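You operate a simulated robot arm through the tools that you are given. There is no shell and no other tool.

The job below is to be done with a simulated robot arm. You get a single attempt, and the scene is never put back.

## Task
Switch the fan off and wipe the lint off its base.
Fine: wait till the fan stands still, then turn its head straight; use the green pad and put it back. What is to be rubbed or washed off counts as gone when no trace of it is left.

It is judged by the outcome, as a careful person would: the job done as asked, and still so three seconds after it is handed in. It fails if anything else is knocked over, pushed out of place, dropped, spilled or broken.

## Robot
A 6-joint arm with a two-finger parallel gripper, fixed in place. Base frame: the origin is at the foot of the arm, x ahead of it, y to its left, z up; the work surface is at about z = 0.78. Readings come in m, rad, newtons and seconds.
With the tool pointing down near the work surface it reaches from about 0.22 to 0.64 m from the base axis. Its first joint turns from -2.007 to 2.007 rad. Payload 3.43 kg.
The tool frame sits at the grasp point between the pads (the TCP): z along the fingers, y along the line on which they close. The tips reach 0.034 m beyond it. The gripper opens to 0.128 m. The fingers are 0.024 m wide and 0.012 m thick; the gripper's body (0.048 by 0.13 m) begins 0.096 m behind the TCP.
Orientation is that of the tool frame in the base frame, as [roll, pitch, yaw] about the fixed x, y, z axes, in that order (R = Rz(yaw) Ry(pitch) Rx(roll)). With the fingers straight down and closing along the base's y, the tool's x points along the base's -x, its y along +y and its z along -z.

## Interface
- The arm moves only by the tool jog_arm. Its argument "targets" is a list of rows, each a list of 7 numbers: the shift along the tool's x, y, z in units of 50 mm (1.0 is 50 mm), then the turn, a rotation vector about the tool's x, y, z in units of 6 degrees (1.0 is 6 degrees), then the opening, from 0 (shut) to 1 (fully open). In form: [[tx, ty, tz, rx, ry, rz, jaw], ...]. A call has 1 to 20 rows; each row shifts and turns the commanded pose from where the row before left it, along the tool's axes as they then stand. A call with a number of a shift or a turn outside -1 to 1 is refused whole. A row lasts 0.2 s, in which the tool goes at most 0.05 m and 0.15 rad; a call with a longer step from one row to the next is refused whole, and so is a gripper value outside its range. Where a pose cannot be reached the arm comes as near as it can. A force on the tool above 40 N (or 10 N above the force at the start of the call, whichever is more), or a blocked arm, ends the call early, and 0.2 s more pass. The fingers move at their own pace (about 0.153 m/s each) and stop on an object; they squeeze with about 24 N. The grip force told is the motor's: it shows also when the fingers shut on nothing. Time passes only in rows, and 0.2 s behind the last, so rows that do not move let the fingers close. It gives the time, the measured TCP pose, the force on the tool (base axes), the opening and the grip force at its end, in the units of the frame above (readings bear some noise), with the torque about the TCP (base axes, N m) and any sound that the robot's microphone picked up.
- Cameras (640 x 400 px; columns grow to the right, rows downward): "scene" is fixed at [0.0447, 0.4969, 1.5811]; the picture's right is [-0.36, -0.93, 0.00], its down [-0.53, 0.20, -0.83] and it looks along [0.77, -0.30, -0.56] (base axes); focal length 214 px, centre (320, 200). "wrist" rides on the gripper at [0.076, -0.011, -0.16] in the tool frame; the picture's right is [0.15, 0.99, 0.00], its down [-0.88, 0.13, -0.45] and it looks along [-0.45, 0.07, 0.89] (tool axes); focal length 234 px, centre (320, 200). There is no depth. A picture from a camera that has moved, and an enlarged one, comes with that camera's place and axes in the base frame and with its lens. The place of the scene camera against the robot may be out by one fixed shift of up to 0.025 m in any direction.
- grab_frame(camera): a new picture of that camera. No time passes.
- slide_trunk(by): slides the trunk up (or, below 0, down) by that many m; the arm rides with it, the base frame stays. It gives what a move gives, with no picture.
- inspect(camera, box): a new picture of the part [left, top, right, bottom] of that camera's present view, enlarged. No time passes.
- sign_off(): hands the job in; it is judged then, once.

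Places have to be worked out from the pictures, the camera data and where the tool is seen. Open the gripper and draw the arm clear of the work before you hand the job in, unless the task says otherwise.

The tools are called after "Request:" as name(argument=value, ...) on one line, values as JSON. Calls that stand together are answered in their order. jog_arm: Moves the arm, as the interface text tells. Its arguments: {"type":"object","properties":{"targets":{"type":"array","items":{"type":"array","items":{"type":"number"}}}},"required":["targets"]} The other tools are called the same way: slide_trunk (by) slides the trunk up or down; grab_frame (camera) takes a picture; inspect (camera, box) takes an enlarged picture of a part of a camera's view; sign_off () hands the job in.

At the start:

```text
time: 0.0
tool_pos: [0.3312, 0.1771, 1.4672]
tool_rot: [3.14, 0.001, 3.139]
contact_force: [1.0, -0.4, 0.0]
torque: [-0.03, -0.01, 0.02]
grip_width: 0.1281
finger_force: 0.0
trunk travel left (down, up): [-0.947, 0.043]
```

scene: 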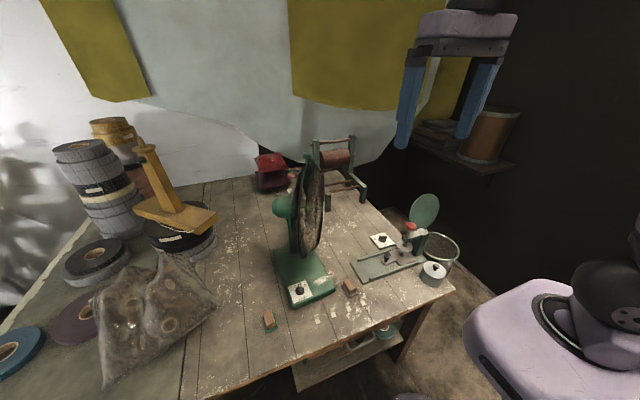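
wrist: 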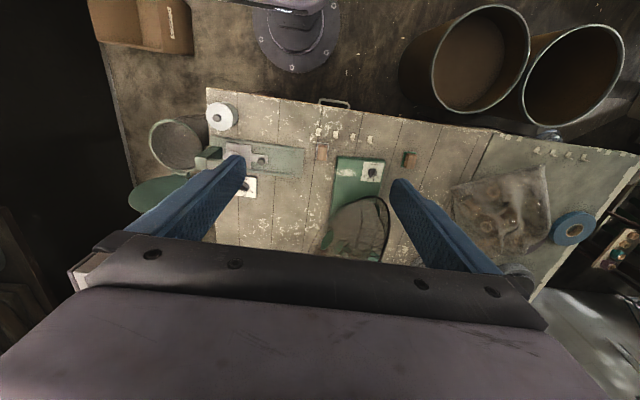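

I'll start by looking closer at the fan, its base and the pads in both views before moving anything.

Request:
inspect(camera="scene", box=[240, 230, 400, 340])

Request:
inspect(camera="scene", box=[250, 140, 370, 270])

Request:
inspect(camera="wrist", box=[280, 90, 440, 260])

Request:
inspect(camera="wrist", box=[120, 80, 300, 240])

Request:
inspect(camera="scene", box=[340, 180, 480, 310])

```text
3.64 times, centred on (320, 285) of scene
camera zoom: at [0.0447, 0.4969, 1.5811], right [-0.36, -0.93, 0.0], down [-0.53, 0.2, -0.83], along [0.77, -0.3, -0.56], focal length 780 px, centre (320, -109)
```

zoom: 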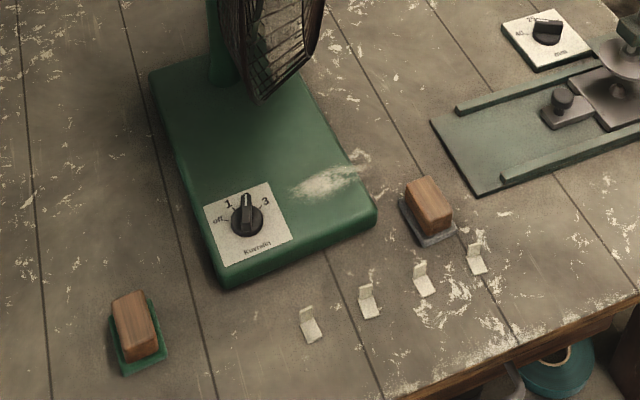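

```text
3.08 times, centred on (310, 205) of scene
camera zoom: at [0.0447, 0.4969, 1.5811], right [-0.36, -0.93, 0.0], down [-0.53, 0.2, -0.83], along [0.77, -0.3, -0.56], focal length 660 px, centre (351, 185)
```

zoom: 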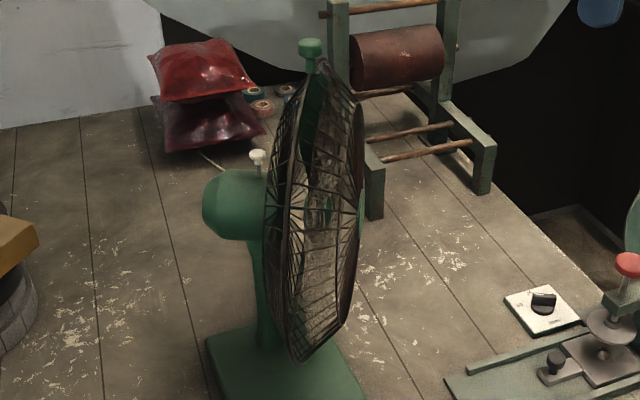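

```text
2.35 times, centred on (360, 175) of wrist
camera zoom: at [0.2539, 0.166, 1.6267], right [-0.14, 0.99, 0.0], down [0.88, 0.13, 0.46], along [0.45, 0.07, -0.89], focal length 551 px, centre (226, 259)
```

zoom: 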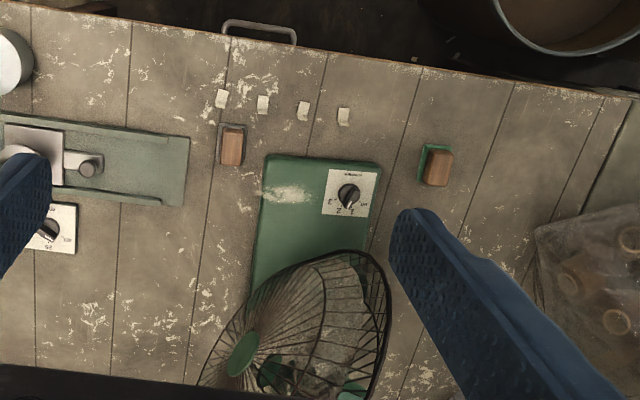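

```text
2.50 times, centred on (210, 160) of wrist
camera zoom: at [0.2539, 0.166, 1.6267], right [-0.14, 0.99, 0.0], down [0.88, 0.13, 0.46], along [0.45, 0.07, -0.89], focal length 585 px, centre (595, 300)
```

zoom: 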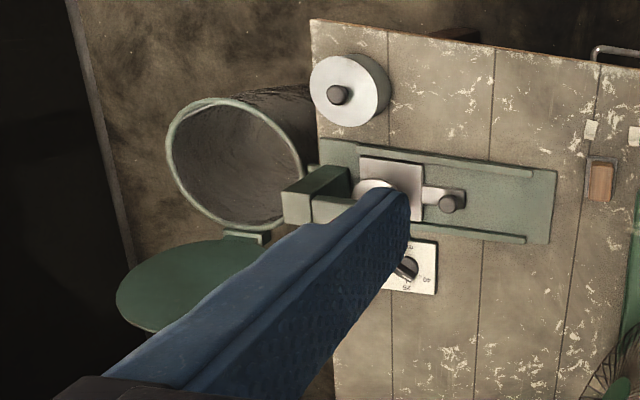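

```text
3.08 times, centred on (410, 245) of scene
camera zoom: at [0.0447, 0.4969, 1.5811], right [-0.36, -0.93, 0.0], down [-0.53, 0.2, -0.83], along [0.77, -0.3, -0.56], focal length 660 px, centre (43, 62)
```

zoom: 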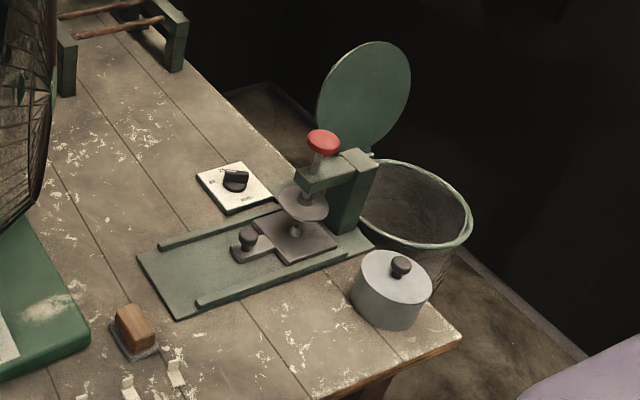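

The fan base's dial plate faces the robot, and its head seems turned toward -y. I zoom further on the dial, the pads, and the head to read details.

Request:
inspect(camera="scene", box=[280, 265, 340, 305])

Request:
inspect(camera="wrist", box=[335, 145, 395, 185])

Request:
inspect(camera="scene", box=[255, 290, 295, 340])

Request:
inspect(camera="scene", box=[260, 140, 340, 220])

Request:
inspect(camera="wrist", box=[310, 180, 400, 265])

```text
10.00 times, centred on (310, 285) of scene
camera zoom: at [0.0447, 0.4969, 1.5811], right [-0.36, -0.93, 0.0], down [-0.53, 0.2, -0.83], along [0.77, -0.3, -0.56], focal length 2145 px, centre (420, -650)
```

zoom: 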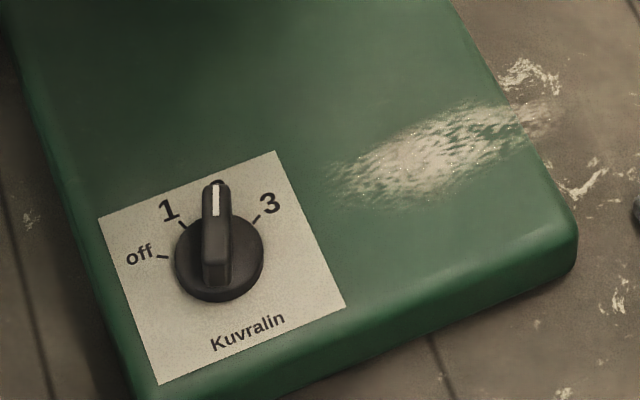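

```text
10.00 times, centred on (365, 165) of wrist
camera zoom: at [0.2539, 0.166, 1.6267], right [-0.14, 0.99, 0.0], down [0.88, 0.13, 0.46], along [0.45, 0.07, -0.89], focal length 2342 px, centre (-130, 550)
```

zoom: 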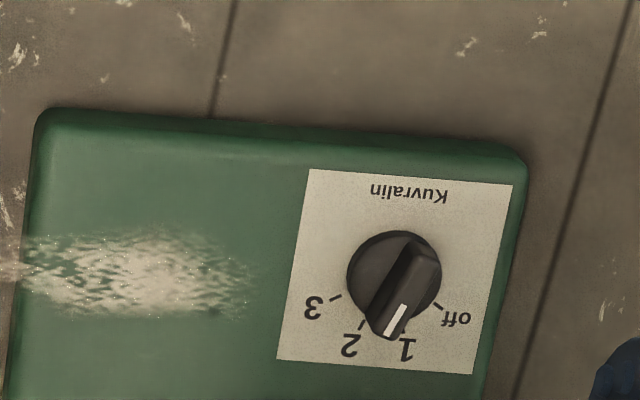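

```text
8.00 times, centred on (275, 315) of scene
camera zoom: at [0.0447, 0.4969, 1.5811], right [-0.36, -0.93, 0.0], down [-0.53, 0.2, -0.83], along [0.77, -0.3, -0.56], focal length 1716 px, centre (680, -720)
```

zoom: 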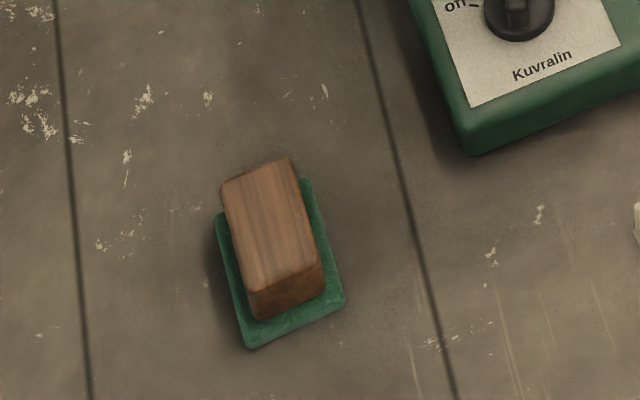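

```text
5.00 times, centred on (300, 180) of scene
camera zoom: at [0.0447, 0.4969, 1.5811], right [-0.36, -0.93, 0.0], down [-0.53, 0.2, -0.83], along [0.77, -0.3, -0.56], focal length 1072 px, centre (420, 300)
```

zoom: 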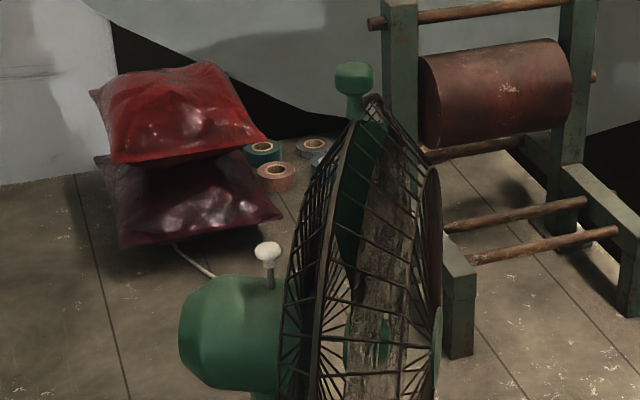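

```text
4.71 times, centred on (355, 222) of wrist
camera zoom: at [0.2539, 0.166, 1.6267], right [-0.14, 0.99, 0.0], down [0.88, 0.13, 0.46], along [0.45, 0.07, -0.89], focal length 1102 px, centre (155, 94)
```

zoom: 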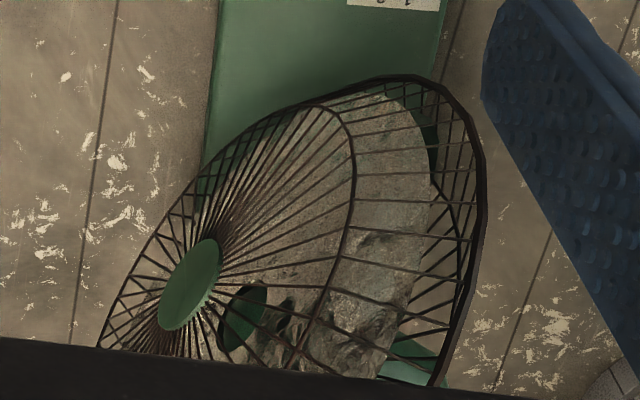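

The dial points to 2, with "off" 80° counterclockwise from it, seen from above. Before moving, I let about a second pass to hear whether the fan runs and see whether the head swings.

Request:
jog_arm(targets=[[0, 0, 0, 0, 0, 0, 1], [0, 0, 0, 0, 0, 0, 1], [0, 0, 0, 0, 0, 0, 1], [0, 0, 0, 0, 0, 0, 1], [0, 0, 0, 0, 0, 0, 1]])

Request:
inspect(camera="scene", box=[250, 140, 370, 270])

Request:
inspect(camera="wrist", box=[310, 180, 400, 265])

```text
time: 1.2
tool_pos: [0.3306, 0.1768, 1.4669]
tool_rot: [3.14, 0.002, 3.139]
contact_force: [-0.3, -0.3, -0.6]
torque: [0.01, -0.02, 0.01]
grip_width: 0.1279
finger_force: 0.0
trunk travel left (down, up): [-0.947, 0.043]
```

```text
3.08 times, centred on (310, 205) of scene
camera zoom: at [0.0447, 0.4969, 1.5811], right [-0.36, -0.93, 0.0], down [-0.53, 0.2, -0.83], along [0.77, -0.3, -0.56], focal length 660 px, centre (351, 185)
```

zoom: 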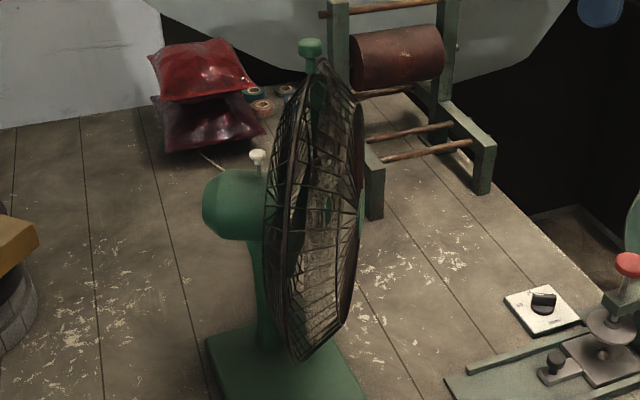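

```text
4.71 times, centred on (355, 222) of wrist
camera zoom: at [0.2539, 0.166, 1.6267], right [-0.14, 0.99, 0.0], down [0.88, 0.13, 0.46], along [0.45, 0.07, -0.89], focal length 1102 px, centre (155, 94)
```

zoom: 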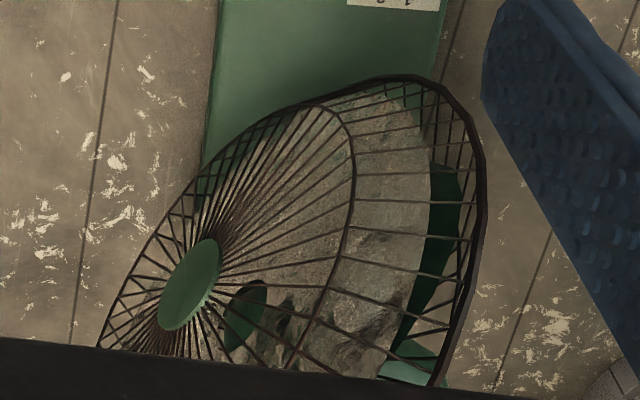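

The blades are turning, and the head isn't swinging. I lower the trunk in free air, well on the robot side of the fan, then look again.

Request:
slide_trunk(by=-0.3)

Request:
grab_frame(camera="scene")

Request:
grab_frame(camera="wrist")

```text
time: 4.2
tool_pos: [0.3295, 0.1749, 1.1665]
tool_rot: [3.14, 0.003, 3.141]
contact_force: [0.0, 0.6, -0.5]
torque: [-0.02, 0.0, -0.02]
grip_width: 0.1282
finger_force: 0.0
trunk travel left (down, up): [-0.647, 0.343]
```

```text
taken
```

scene: 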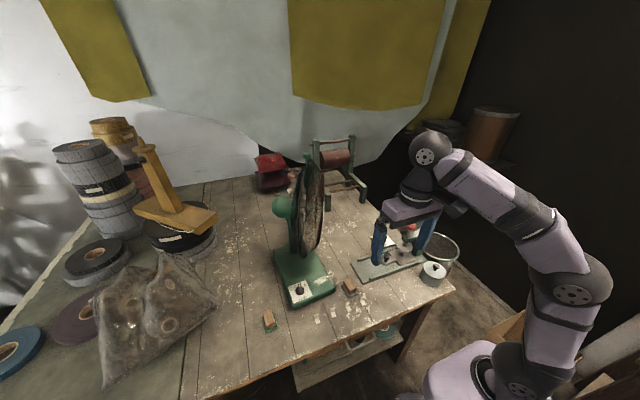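

```text
taken
camera wrist: at [0.2538, 0.1659, 1.3267], right [-0.14, 0.99, 0.0], down [0.88, 0.13, 0.46], along [0.45, 0.07, -0.89], focal length 234 px, centre (320, 200)
```

wrist: 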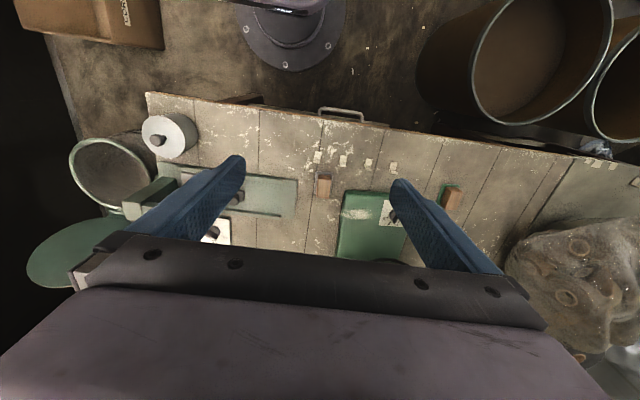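

The arm now hangs in front of the table with the fan at a good distance. I'll move a little toward the fan, yaw to face it (about 38°) and lean the tool outward 30° to get a closer look at guard, knob and lint.

Request:
jog_arm(targets=[[-0.2, 0.5, 0.58, 0, 0, 0, 1], [-0.2, 0.5, 0.58, 0, 0, 0, 1], [-0.2, 0.5, 0.57, 0, 0, 0, 1], [0, 0, 0, 0, 0, -0.905, 1], [0, 0, 0, 0, 0, -0.905, 1], [0, 0, 0, 0, 0, -0.905, 1], [0, 0, 0, 0, 0, -0.905, 1], [0, 0, 0, 0, 0, -0.905, 1], [0, 0, 0, 0, 0, -0.905, 1], [0, 0, 0, 0, 0, -0.905, 1], [0, 0, 0, 0, -1, 0, 1], [0, 0, 0, 0, -1, 0, 1], [0, 0, 0, 0, -1, 0, 1], [0, 0, 0, 0, -1, 0, 1], [0, 0, 0, 0, -1, 0, 1]])

Request:
grab_frame(camera="wrist")

Request:
grab_frame(camera="scene")

```text
time: 7.4
tool_pos: [0.3612, 0.2515, 1.0806]
tool_rot: [3.141, 0.527, -2.479]
contact_force: [-0.1, 0.4, -0.1]
torque: [-0.02, 0.0, 0.02]
grip_width: 0.1279
finger_force: 0.2
trunk travel left (down, up): [-0.647, 0.343]
```

```text
taken
camera wrist: at [0.2522, 0.1531, 1.1813], right [-0.71, 0.7, -0.07], down [0.34, 0.43, 0.84], along [0.62, 0.57, -0.54], focal length 234 px, centre (320, 200)
```

wrist: 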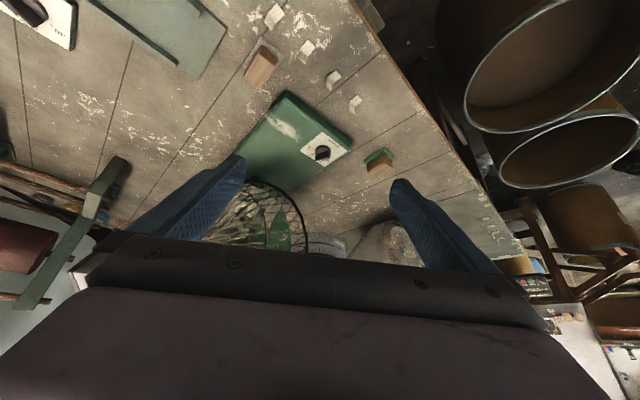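

```text
taken
```

scene: 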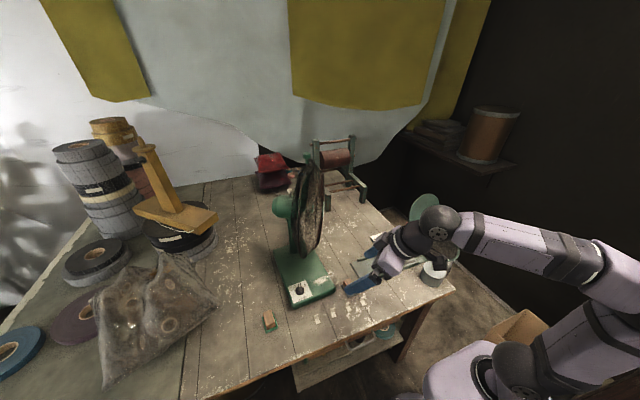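

From here I can measure the knob, lint and guard's near rim more exactly. I enlarge those regions.

Request:
inspect(camera="wrist", box=[230, 80, 390, 180])

Request:
inspect(camera="wrist", box=[190, 150, 350, 260])

Request:
inspect(camera="wrist", box=[345, 135, 415, 185])

```text
4.00 times, centred on (310, 130) of wrist
camera zoom: at [0.2522, 0.1531, 1.1813], right [-0.71, 0.7, -0.07], down [0.34, 0.43, 0.84], along [0.62, 0.57, -0.54], focal length 937 px, centre (360, 480)
```

zoom: 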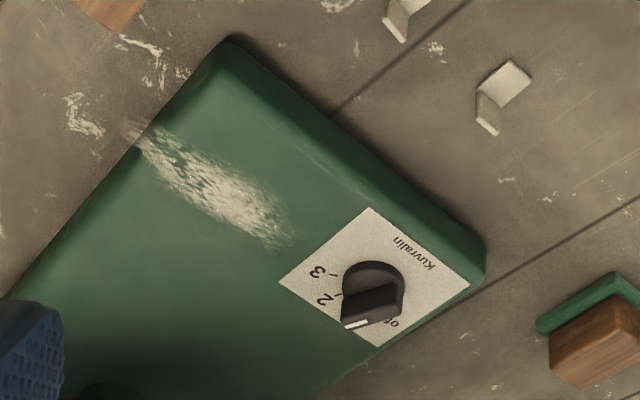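

```text
3.64 times, centred on (270, 205) of wrist
camera zoom: at [0.2522, 0.1531, 1.1813], right [-0.71, 0.7, -0.07], down [0.34, 0.43, 0.84], along [0.62, 0.57, -0.54], focal length 852 px, centre (502, 182)
```

zoom: 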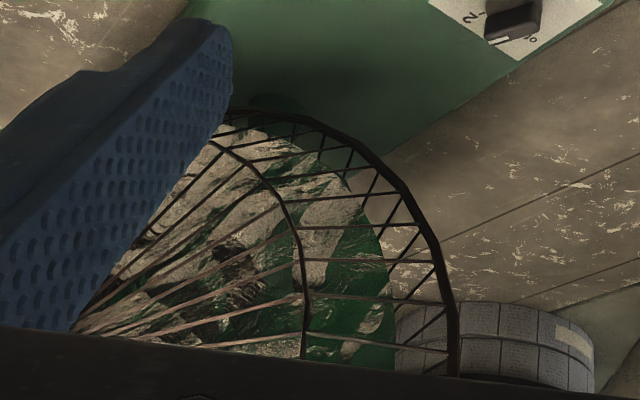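

```text
8.00 times, centred on (380, 160) of wrist
camera zoom: at [0.2522, 0.1531, 1.1813], right [-0.71, 0.7, -0.07], down [0.34, 0.43, 0.84], along [0.62, 0.57, -0.54], focal length 1873 px, centre (-160, 520)
```

zoom: 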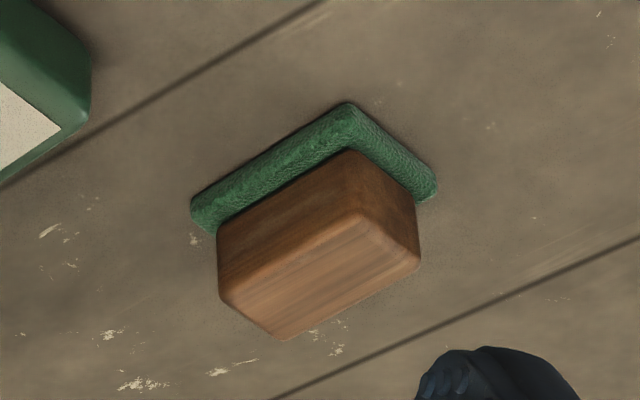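

I enlarge the knob itself to get its height and the bar's shape.

Request:
inspect(camera="wrist", box=[300, 130, 348, 170])

Request:
inspect(camera="wrist", box=[255, 95, 315, 150])

Request:
inspect(camera="scene", box=[270, 140, 340, 260])

```text
10.00 times, centred on (324, 150) of wrist
camera zoom: at [0.2522, 0.1531, 1.1813], right [-0.71, 0.7, -0.07], down [0.34, 0.43, 0.84], along [0.62, 0.57, -0.54], focal length 2342 px, centre (280, 700)
```

zoom: 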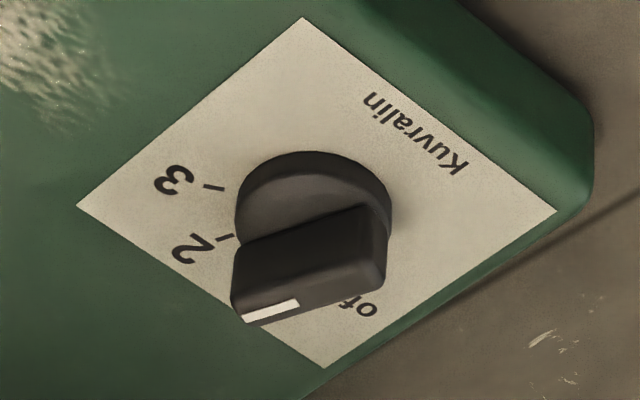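

```text
7.27 times, centred on (285, 122) of wrist
camera zoom: at [0.2522, 0.1531, 1.1813], right [-0.71, 0.7, -0.07], down [0.34, 0.43, 0.84], along [0.62, 0.57, -0.54], focal length 1703 px, centre (574, 764)
```

zoom: 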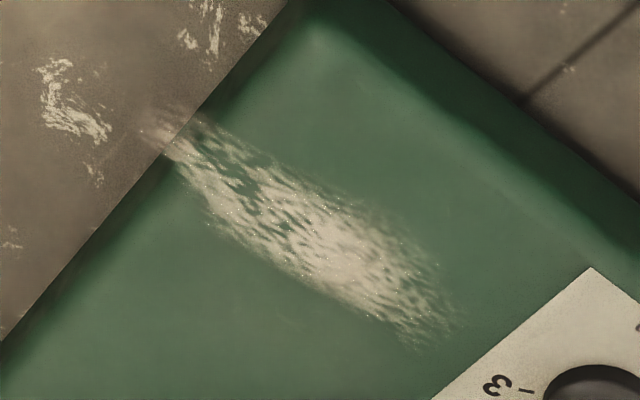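

```text
3.33 times, centred on (305, 200) of scene
camera zoom: at [0.0447, 0.4969, 1.5811], right [-0.36, -0.93, 0.0], down [-0.53, 0.2, -0.83], along [0.77, -0.3, -0.56], focal length 715 px, centre (370, 200)
```

zoom: 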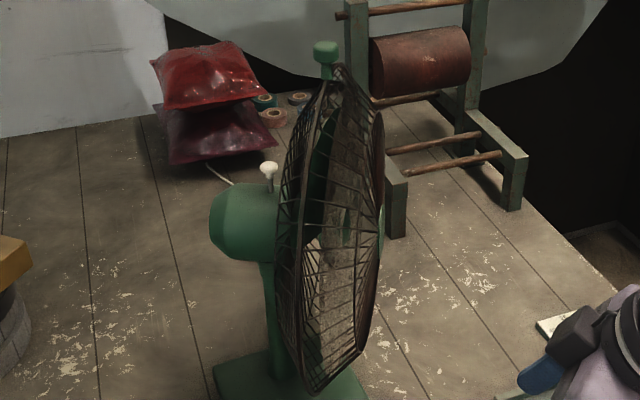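

Two-view triangulation puts the knob axis near (0.520, 0.398), with the panel at z≈0.813 and the bar's top at z≈0.846, pointing about -18°. The guard's rim comes close above it, so I'll approach leaning 35° with the wrist on the robot side, yawing first, then moving to a pre-grasp point 8 cm back.

Request:
jog_arm(targets=[[0, 0, 0, 0.469, 0, 0.806, 1], [0, 0, 0, 0.469, 0, 0.806, 1], [0, 0, 0, 0.469, 0, 0.806, 1], [0, 0, 0, 0.469, 0, 0.806, 1], [0, 0, 0, 0.469, 0, 0.806, 1], [0, 0, 0, 0.469, 0, 0.806, 1], [0, 0, 0, 0.469, 0, 0.806, 1], [0, 0, 0, 0.469, 0, 0.806, 1], [0, 0, 0, 0.469, 0, 0.806, 1], [0, 0, 0, 0.469, 0, 0.806, 1], [0, 0, 0, 0, -0.8, 0, 0.7], [0.18, 0.629, 0.481, 0, 0, 0, 0.5], [0.18, 0.629, 0.481, 0, 0, 0, 0.4], [0.18, 0.629, 0.481, 0, 0, 0, 0.4], [0.18, 0.629, 0.481, 0, 0, 0, 0.4], [0.18, 0.629, 0.481, 0, 0, 0, 0.4], [0.18, 0.629, 0.481, 0, 0, 0, 0.4]])

Request:
grab_frame(camera="wrist")

Request:
grab_frame(camera="scene")

```text
time: 11.0
tool_pos: [0.4565, 0.4194, 0.9302]
tool_rot: [-3.139, 0.609, 2.827]
contact_force: [-0.3, 0.1, 0.1]
torque: [-0.01, -0.01, -0.03]
grip_width: 0.0511
finger_force: 0.1
trunk travel left (down, up): [-0.647, 0.343]
```

```text
taken
camera wrist: at [0.3068, 0.4573, 1.0175], right [0.19, 0.98, -0.09], down [0.48, -0.02, 0.88], along [0.86, -0.21, -0.47], focal length 234 px, centre (320, 200)
```

wrist: 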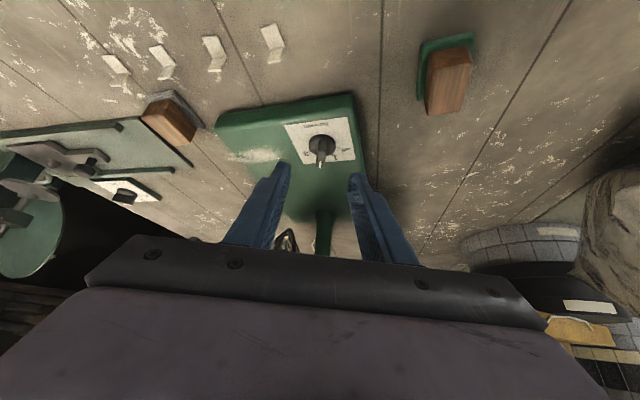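

```text
taken
```

scene: 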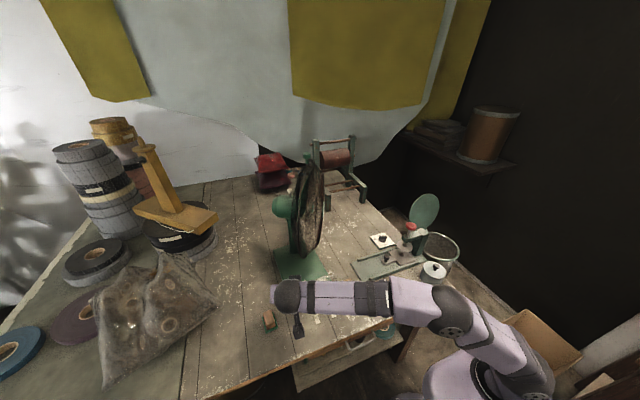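

The gripper lines up with the dial. I enlarge the knob between the fingers to check alignment before going in.

Request:
inspect(camera="wrist", box=[260, 100, 380, 200])

Request:
inspect(camera="wrist", box=[400, 20, 490, 130])

```text
4.00 times, centred on (320, 150) of wrist
camera zoom: at [0.3068, 0.4573, 1.0175], right [0.19, 0.98, -0.09], down [0.48, -0.02, 0.88], along [0.86, -0.21, -0.47], focal length 937 px, centre (320, 400)
```

zoom: 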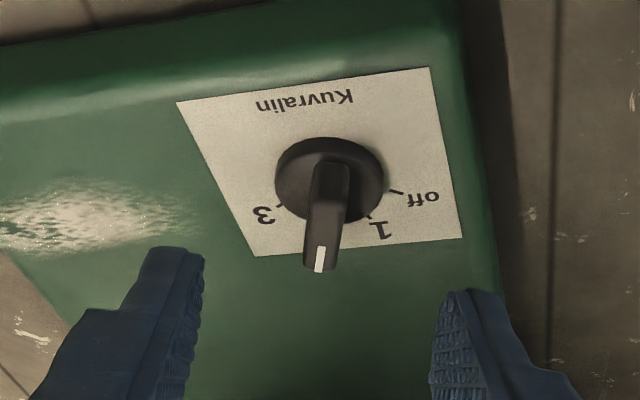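

```text
3.64 times, centred on (445, 75) of wrist
camera zoom: at [0.3068, 0.4573, 1.0175], right [0.19, 0.98, -0.09], down [0.48, -0.02, 0.88], along [0.86, -0.21, -0.47], focal length 852 px, centre (-134, 654)
```

zoom: 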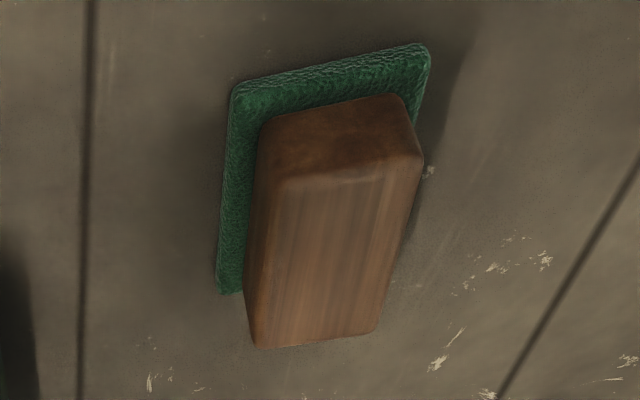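

Refined knob axis is (0.521, 0.400), and the fingers straddle it along the tool axis to within 2 mm. I go in along the tool axis, keeping the jaws open about 5 cm, and then check.

Request:
jog_arm(targets=[[0, 0.01, 0.5, 0, 0, 0, 0.4], [0, 0.01, 0.5, 0, 0, 0, 0.4], [-0.02, 0.01, 0.4, 0, 0, 0, 0.4], [-0.01, 0, 0.22, 0, 0, 0, 0.4]])

Request:
inspect(camera="wrist", box=[220, 100, 420, 240])

Request:
inspect(camera="scene", box=[240, 230, 400, 340])

```text
time: 12.0
tool_pos: [0.5012, 0.4054, 0.8666]
tool_rot: [-3.141, 0.61, 2.829]
contact_force: [0.6, -0.3, -0.4]
torque: [0.02, -0.02, -0.02]
grip_width: 0.0509
finger_force: 0.0
trunk travel left (down, up): [-0.647, 0.343]
```

```text
2.86 times, centred on (320, 170) of wrist
camera zoom: at [0.3522, 0.4428, 0.9543], right [0.19, 0.98, -0.08], down [0.48, -0.02, 0.88], along [0.86, -0.21, -0.47], focal length 669 px, centre (320, 286)
```

zoom: 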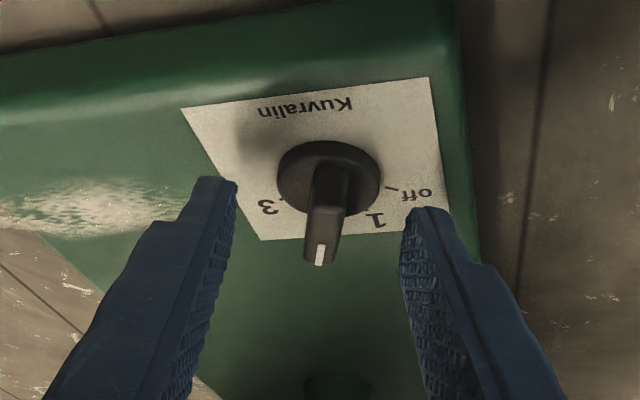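

```text
3.64 times, centred on (320, 285) of scene
camera zoom: at [0.0447, 0.4969, 1.5811], right [-0.36, -0.93, 0.0], down [-0.53, 0.2, -0.83], along [0.77, -0.3, -0.56], focal length 780 px, centre (320, -109)
```

zoom: 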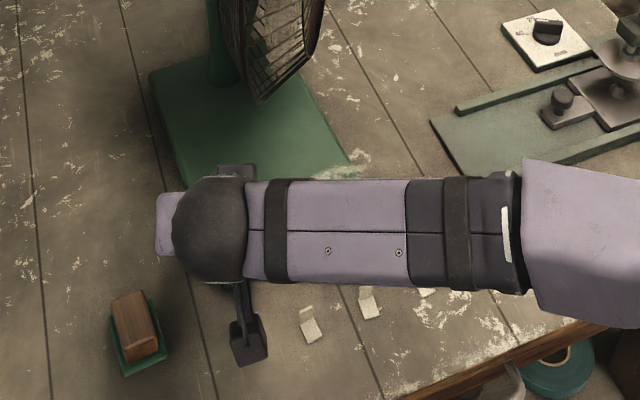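

Readings show no contact, and the tips straddle the bar at the right height. I close the jaws on the bar.

Request:
jog_arm(targets=[[0, 0, 0, 0, 0, 0, 0.15], [0, 0, 0, 0, 0, 0, 0.0], [0, 0, 0, 0, 0, 0, 0.0]])

Request:
inspect(camera="wrist", box=[220, 100, 420, 240])

```text
time: 12.8
tool_pos: [0.5015, 0.4067, 0.8665]
tool_rot: [3.141, 0.608, 2.827]
contact_force: [3.5, 6.7, 0.0]
torque: [0.31, 0.16, 0.19]
grip_width: 0.011
finger_force: 23.8
trunk travel left (down, up): [-0.647, 0.343]
```

```text
2.86 times, centred on (320, 170) of wrist
camera zoom: at [0.3522, 0.4439, 0.9544], right [0.19, 0.98, -0.08], down [0.48, -0.02, 0.88], along [0.86, -0.21, -0.47], focal length 669 px, centre (320, 286)
```

zoom: 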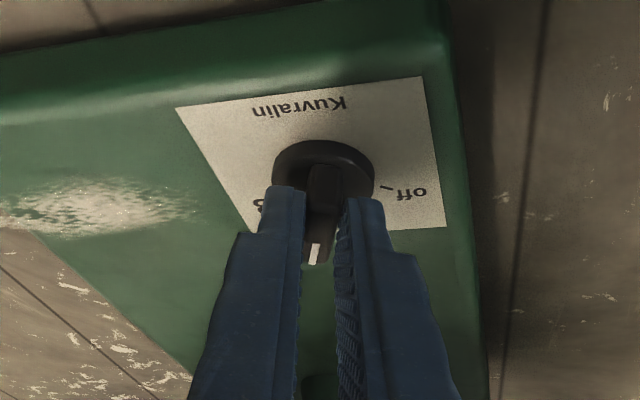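

The jaws hold the bar at 11 mm, with a small sideways preload. I ease that out and begin turning counterclockwise (as seen from above) about the knob's vertical axis, 24° first to check the resistance.

Request:
jog_arm(targets=[[0, 0.025, 0, 0, 0, 0, 0.0], [-0.0019, -0.043, 0.0014, -0.572, 0, -0.82, 0.0], [-0.0019, -0.043, 0.0014, -0.572, 0, -0.82, 0.0], [-0.0019, -0.043, 0.0014, -0.572, 0, -0.82, 0.0], [-0.0019, -0.043, 0.0014, -0.572, 0, -0.82, 0.0]])

Request:
inspect(camera="wrist", box=[220, 100, 420, 240])

```text
time: 14.0
tool_pos: [0.5008, 0.3973, 0.8664]
tool_rot: [-3.14, 0.61, -3.039]
contact_force: [2.7, -9.3, 8.6]
torque: [-0.13, -0.25, -0.23]
grip_width: 0.0108
finger_force: 24.5
trunk travel left (down, up): [-0.647, 0.343]
```

```text
2.86 times, centred on (320, 170) of wrist
camera zoom: at [0.3489, 0.3706, 0.9544], right [-0.22, 0.97, -0.09], down [0.45, 0.18, 0.88], along [0.87, 0.16, -0.47], focal length 669 px, centre (320, 286)
```

zoom: 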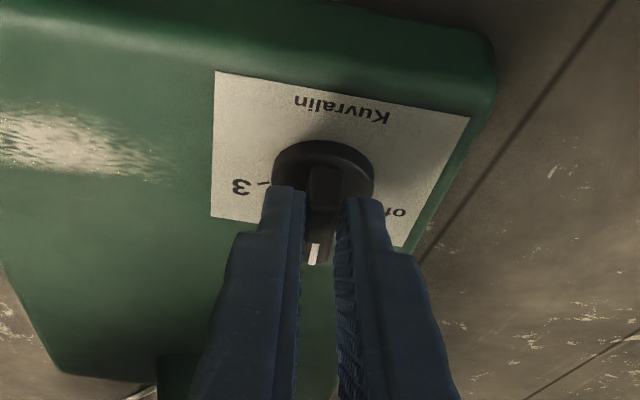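

The knob turns with the jaws (the bar stays aligned as the panel rotates in view). I ease off the small side and vertical load and turn on another 36°.

Request:
jog_arm(targets=[[-0.011, -0.022, -0.016, 0, 0, 0, 0.0], [-0.0019, -0.043, 0.0014, -0.572, 0, -0.82, 0.0], [-0.0019, -0.043, 0.0014, -0.572, 0, -0.82, 0.0], [-0.0019, -0.043, 0.0014, -0.572, 0, -0.82, 0.0], [-0.0019, -0.043, 0.0014, -0.572, 0, -0.82, 0.0]])

Request:
inspect(camera="wrist", box=[220, 100, 420, 240])

Request:
grab_frame(camera="scene")

```text
time: 15.2
tool_pos: [0.5041, 0.3874, 0.8663]
tool_rot: [-3.141, 0.609, -2.621]
contact_force: [4.2, -16.3, 9.6]
torque: [-0.43, -0.15, -0.4]
grip_width: 0.011
finger_force: 24.5
trunk travel left (down, up): [-0.647, 0.343]
```

```text
2.86 times, centred on (320, 170) of wrist
camera zoom: at [0.3762, 0.3013, 0.9544], right [-0.6, 0.8, -0.08], down [0.34, 0.34, 0.88], along [0.73, 0.5, -0.47], focal length 669 px, centre (320, 286)
```

zoom: 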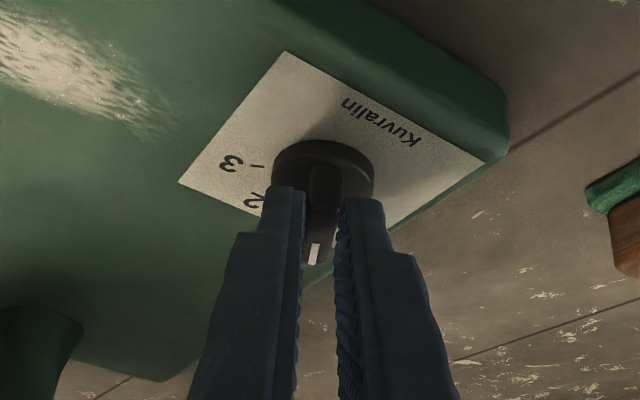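

```text
taken
```

scene: 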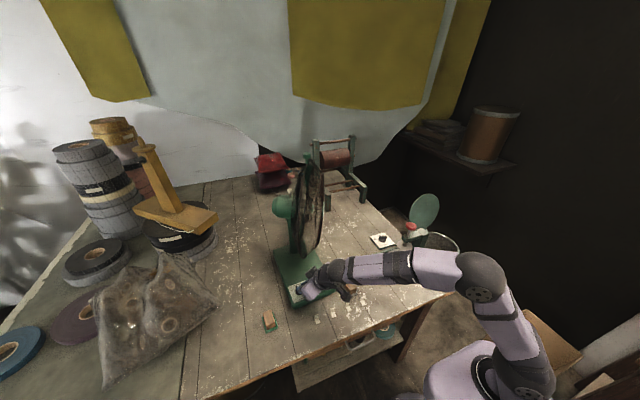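

The side load says the knob axis is about 3 mm farther from the TCP than I assumed (now (0.525, 0.399)). I correct for that by easing 2.5 mm sideways, then turn another 18°.

Request:
jog_arm(targets=[[0, -0.05, 0, 0, 0, 0, 0.0], [-0.002, -0.05, 0.0015, -0.572, 0, -0.82, 0.0], [-0.002, -0.05, 0.0015, -0.572, 0, -0.82, 0.0], [-0.002, -0.05, 0.0015, -0.572, 0, -0.82, 0.0]])

Request:
inspect(camera="wrist", box=[220, 100, 420, 240])

Request:
inspect(camera="scene", box=[240, 140, 400, 320])

```text
time: 16.2
tool_pos: [0.508, 0.3824, 0.8669]
tool_rot: [3.142, 0.609, -2.304]
contact_force: [-5.2, -6.5, 4.6]
torque: [-0.07, 0.2, 0.02]
grip_width: 0.0108
finger_force: 24.4
trunk travel left (down, up): [-0.647, 0.343]
```

```text
2.86 times, centred on (320, 170) of wrist
camera zoom: at [0.4143, 0.2602, 0.9545], right [-0.82, 0.57, -0.08], down [0.21, 0.43, 0.88], along [0.54, 0.7, -0.47], focal length 669 px, centre (320, 286)
```

zoom: 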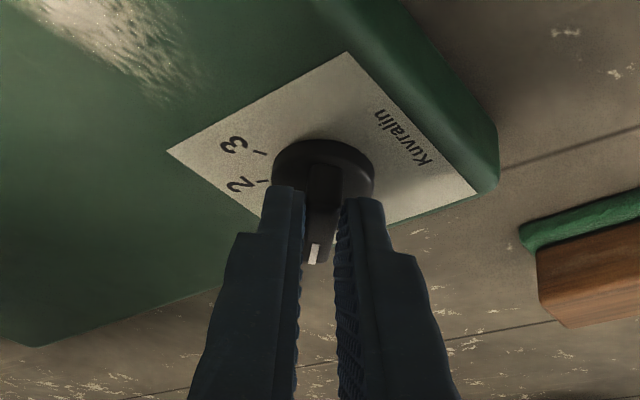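

```text
2.22 times, centred on (320, 230) of scene
camera zoom: at [0.0447, 0.4969, 1.5811], right [-0.36, -0.93, 0.0], down [-0.53, 0.2, -0.83], along [0.77, -0.3, -0.56], focal length 477 px, centre (320, 133)
```

zoom: 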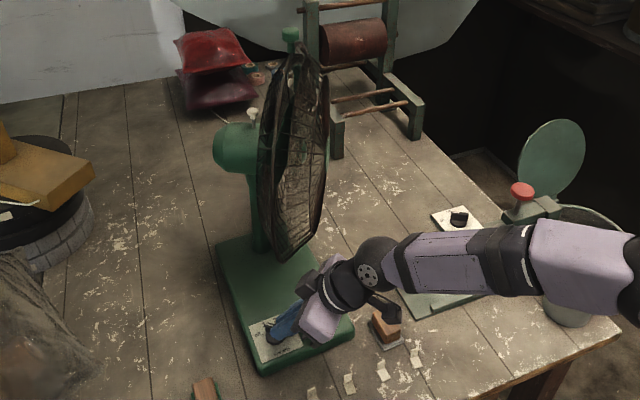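

Load is down to about 9 N, and the tool has turned 66°. I turn the remaining ~15° to reach "off".

Request:
jog_arm(targets=[[-0.002, -0.05, 0.0015, -0.572, 0, -0.82, 0.0], [-0.002, -0.05, 0.0015, -0.572, 0, -0.82, 0.0], [-0.001, -0.025, 0.001, -0.286, 0, -0.41, 0.0], [0, 0, 0, 0, 0, 0, 0.0]])

Request:
inspect(camera="wrist", box=[220, 100, 420, 240])

Request:
inspect(camera="scene", box=[240, 140, 400, 320])

```text
time: 17.2
tool_pos: [0.5148, 0.3774, 0.8669]
tool_rot: [-3.14, 0.611, -2.042]
contact_force: [-1.9, -1.6, 5.4]
torque: [0.27, -0.11, 0.01]
grip_width: 0.011
finger_force: 24.0
trunk travel left (down, up): [-0.647, 0.343]
```

```text
2.86 times, centred on (320, 170) of wrist
camera zoom: at [0.4539, 0.2363, 0.9544], right [-0.94, 0.34, -0.08], down [0.09, 0.47, 0.88], along [0.34, 0.81, -0.47], focal length 669 px, centre (320, 286)
```

zoom: 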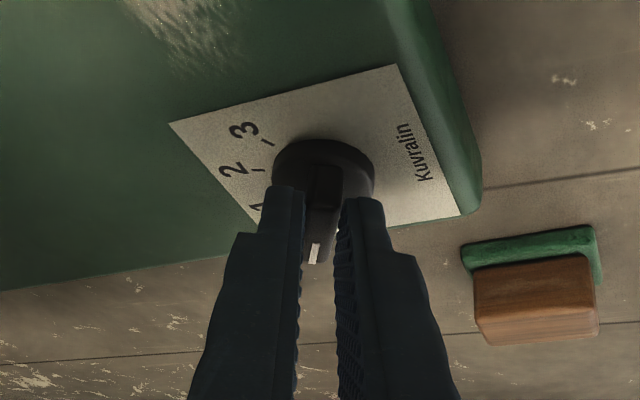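

```text
2.22 times, centred on (320, 230) of scene
camera zoom: at [0.0447, 0.4969, 1.5811], right [-0.36, -0.93, 0.0], down [-0.53, 0.2, -0.83], along [0.77, -0.3, -0.56], focal length 477 px, centre (320, 133)
```

zoom: 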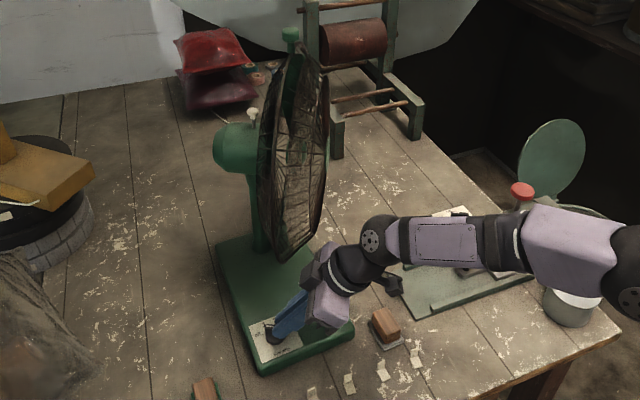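

The tool is at 63°, matching the off mark, with only a light load. I open the jaws and look at where the pointer rests.

Request:
jog_arm(targets=[[0, 0, 0, 0, 0, 0, 0.2], [0, 0, 0, 0, 0, 0, 0.35], [0, 0, -0.3, 0, 0, 0, 0.35], [0, 0, -0.6, 0, 0, 0, 0.35]])

Request:
inspect(camera="wrist", box=[260, 100, 380, 200])

Request:
inspect(camera="scene", box=[250, 140, 370, 270])

```text
time: 18.2
tool_pos: [0.5023, 0.3575, 0.9029]
tool_rot: [-3.141, 0.606, -2.042]
contact_force: [-0.7, -0.7, -0.3]
torque: [0.01, -0.04, -0.03]
grip_width: 0.0449
finger_force: 0.1
trunk travel left (down, up): [-0.647, 0.343]
```

```text
4.00 times, centred on (320, 150) of wrist
camera zoom: at [0.4424, 0.215, 0.9908], right [-0.94, 0.34, -0.08], down [0.09, 0.47, 0.88], along [0.34, 0.81, -0.47], focal length 937 px, centre (320, 400)
```

zoom: 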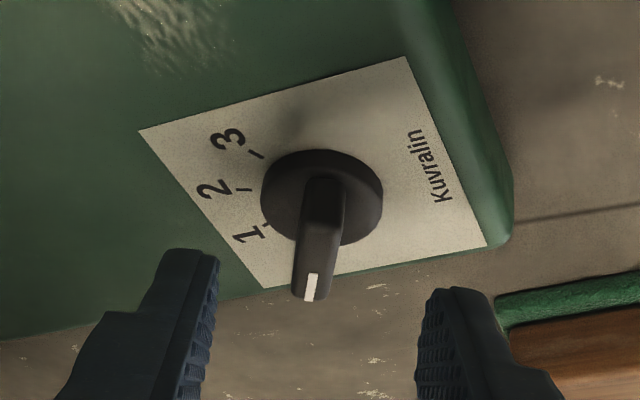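

```text
3.08 times, centred on (310, 205) of scene
camera zoom: at [0.0447, 0.4969, 1.5811], right [-0.36, -0.93, 0.0], down [-0.53, 0.2, -0.83], along [0.77, -0.3, -0.56], focal length 660 px, centre (351, 185)
```

zoom: 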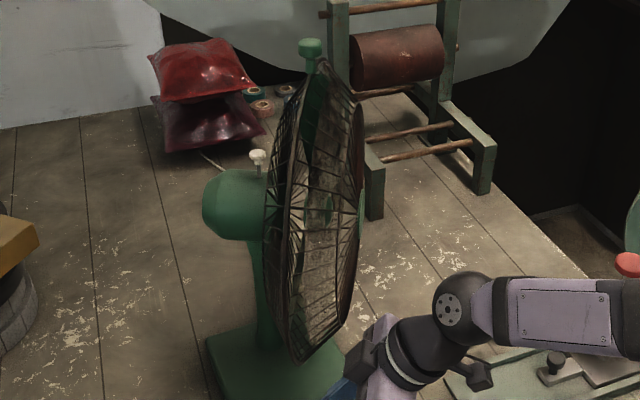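

The pointer rests on "off". I back the arm out toward the robot and upward to clear the view, then check the dial and the blades from the scene camera.

Request:
jog_arm(targets=[[0.05, 0.337, -0.62, 0, 0, 0, 0.35], [0.05, 0.337, -0.62, 0, 0, 0, 0.35], [0.05, 0.337, -0.62, 0, 0, 0, 0.35], [0.05, 0.337, -0.62, 0, 0, 0, 0.35], [0.05, 0.337, -0.62, 0, 0, 0, 0.35]])

Request:
grab_frame(camera="scene")

Request:
inspect(camera="scene", box=[240, 230, 400, 340])

Request:
grab_frame(camera="wrist")

```text
time: 19.4
tool_pos: [0.3824, 0.3021, 1.0215]
tool_rot: [3.141, 0.606, -2.043]
contact_force: [0.0, -0.5, 0.5]
torque: [0.02, 0.01, -0.01]
grip_width: 0.0448
finger_force: 0.1
trunk travel left (down, up): [-0.647, 0.343]
```

```text
taken
```

scene: 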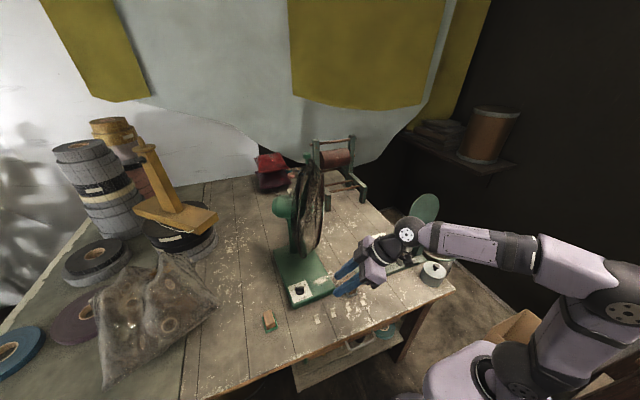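

```text
3.64 times, centred on (320, 285) of scene
camera zoom: at [0.0447, 0.4969, 1.5811], right [-0.36, -0.93, 0.0], down [-0.53, 0.2, -0.83], along [0.77, -0.3, -0.56], focal length 780 px, centre (320, -109)
```

zoom: 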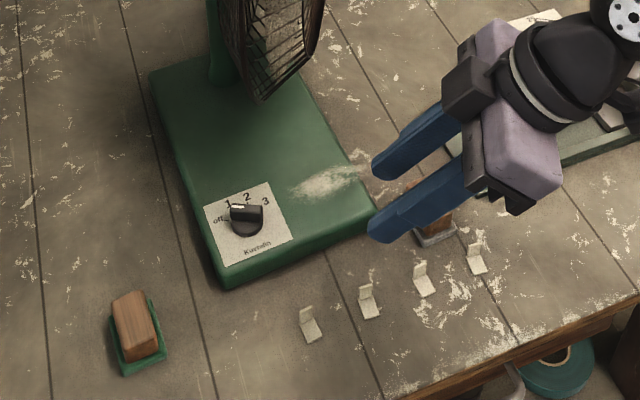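

```text
taken
camera wrist: at [0.3226, 0.1604, 1.11], right [-0.94, 0.34, -0.08], down [0.09, 0.47, 0.88], along [0.34, 0.81, -0.47], focal length 234 px, centre (320, 200)
```

wrist: 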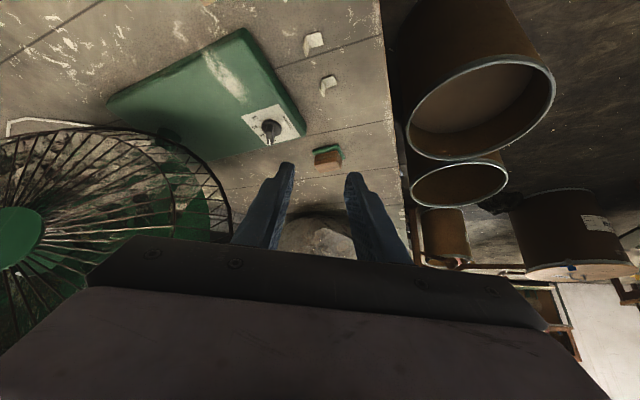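

I enlarge the dial to check the pointer is really at "off".

Request:
inspect(camera="scene", box=[280, 265, 340, 305])

Request:
inspect(camera="wrist", box=[240, 100, 305, 155])

Request:
inspect(camera="wrist", box=[0, 110, 240, 280])

```text
10.00 times, centred on (310, 285) of scene
camera zoom: at [0.0447, 0.4969, 1.5811], right [-0.36, -0.93, 0.0], down [-0.53, 0.2, -0.83], along [0.77, -0.3, -0.56], focal length 2145 px, centre (420, -650)
```

zoom: 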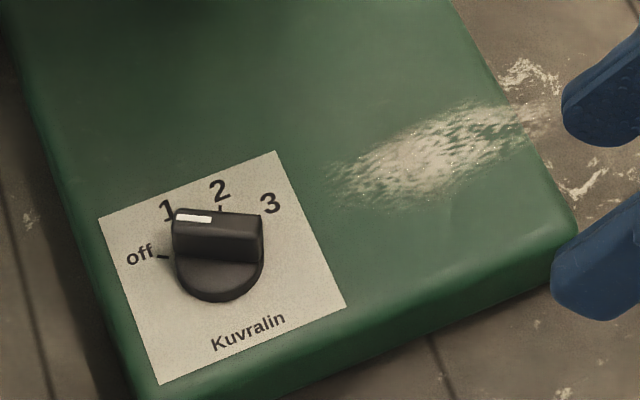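

```text
7.27 times, centred on (272, 128) of wrist
camera zoom: at [0.3226, 0.1604, 1.11], right [-0.94, 0.34, -0.08], down [0.09, 0.47, 0.88], along [0.34, 0.81, -0.47], focal length 1703 px, centre (666, 727)
```

zoom: 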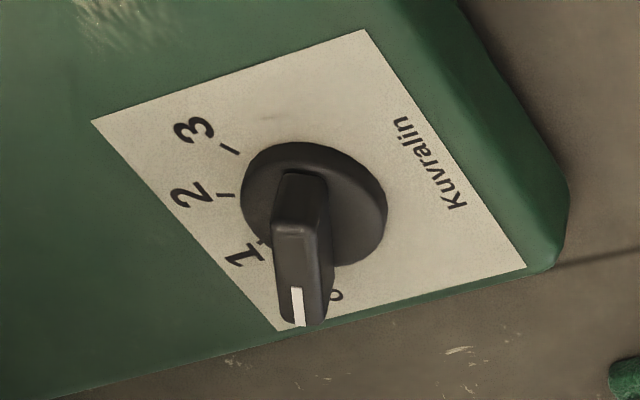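

```text
2.35 times, centred on (120, 195) of wrist
camera zoom: at [0.3226, 0.1604, 1.11], right [-0.94, 0.34, -0.08], down [0.09, 0.47, 0.88], along [0.34, 0.81, -0.47], focal length 551 px, centre (791, 212)
```

zoom: 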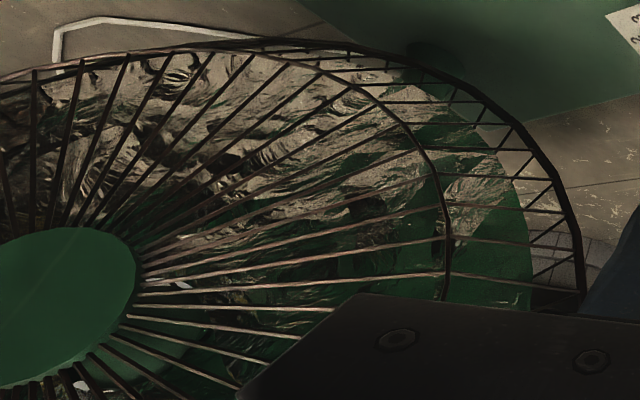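

The pointer reads about 65°, on the "off" mark. Now I let the fan coast while raising the trunk in free air, so the wrist camera can see the handle on top of the guard.

Request:
slide_trunk(by=0.25)

Request:
grab_frame(camera="wrist")

Request:
inspect(camera="scene", box=[250, 140, 370, 270])

```text
time: 22.0
tool_pos: [0.3838, 0.3025, 1.2709]
tool_rot: [-3.141, 0.606, -2.044]
contact_force: [0.2, 0.3, 0.6]
torque: [0.02, 0.02, -0.04]
grip_width: 0.0446
finger_force: 0.1
trunk travel left (down, up): [-0.897, 0.093]
```

```text
taken
camera wrist: at [0.3234, 0.1609, 1.3597], right [-0.94, 0.34, -0.08], down [0.09, 0.47, 0.88], along [0.34, 0.81, -0.47], focal length 234 px, centre (320, 200)
```

wrist: 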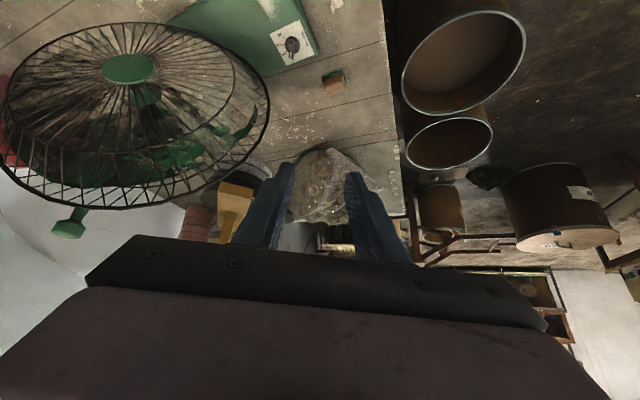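

```text
3.08 times, centred on (310, 205) of scene
camera zoom: at [0.0447, 0.4969, 1.5811], right [-0.36, -0.93, 0.0], down [-0.53, 0.2, -0.83], along [0.77, -0.3, -0.56], focal length 660 px, centre (351, 185)
```

zoom: 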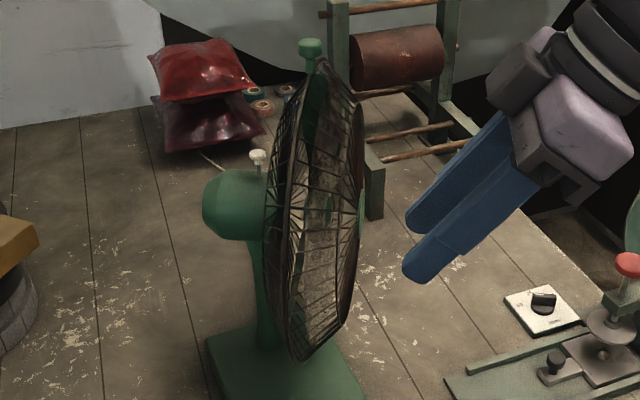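

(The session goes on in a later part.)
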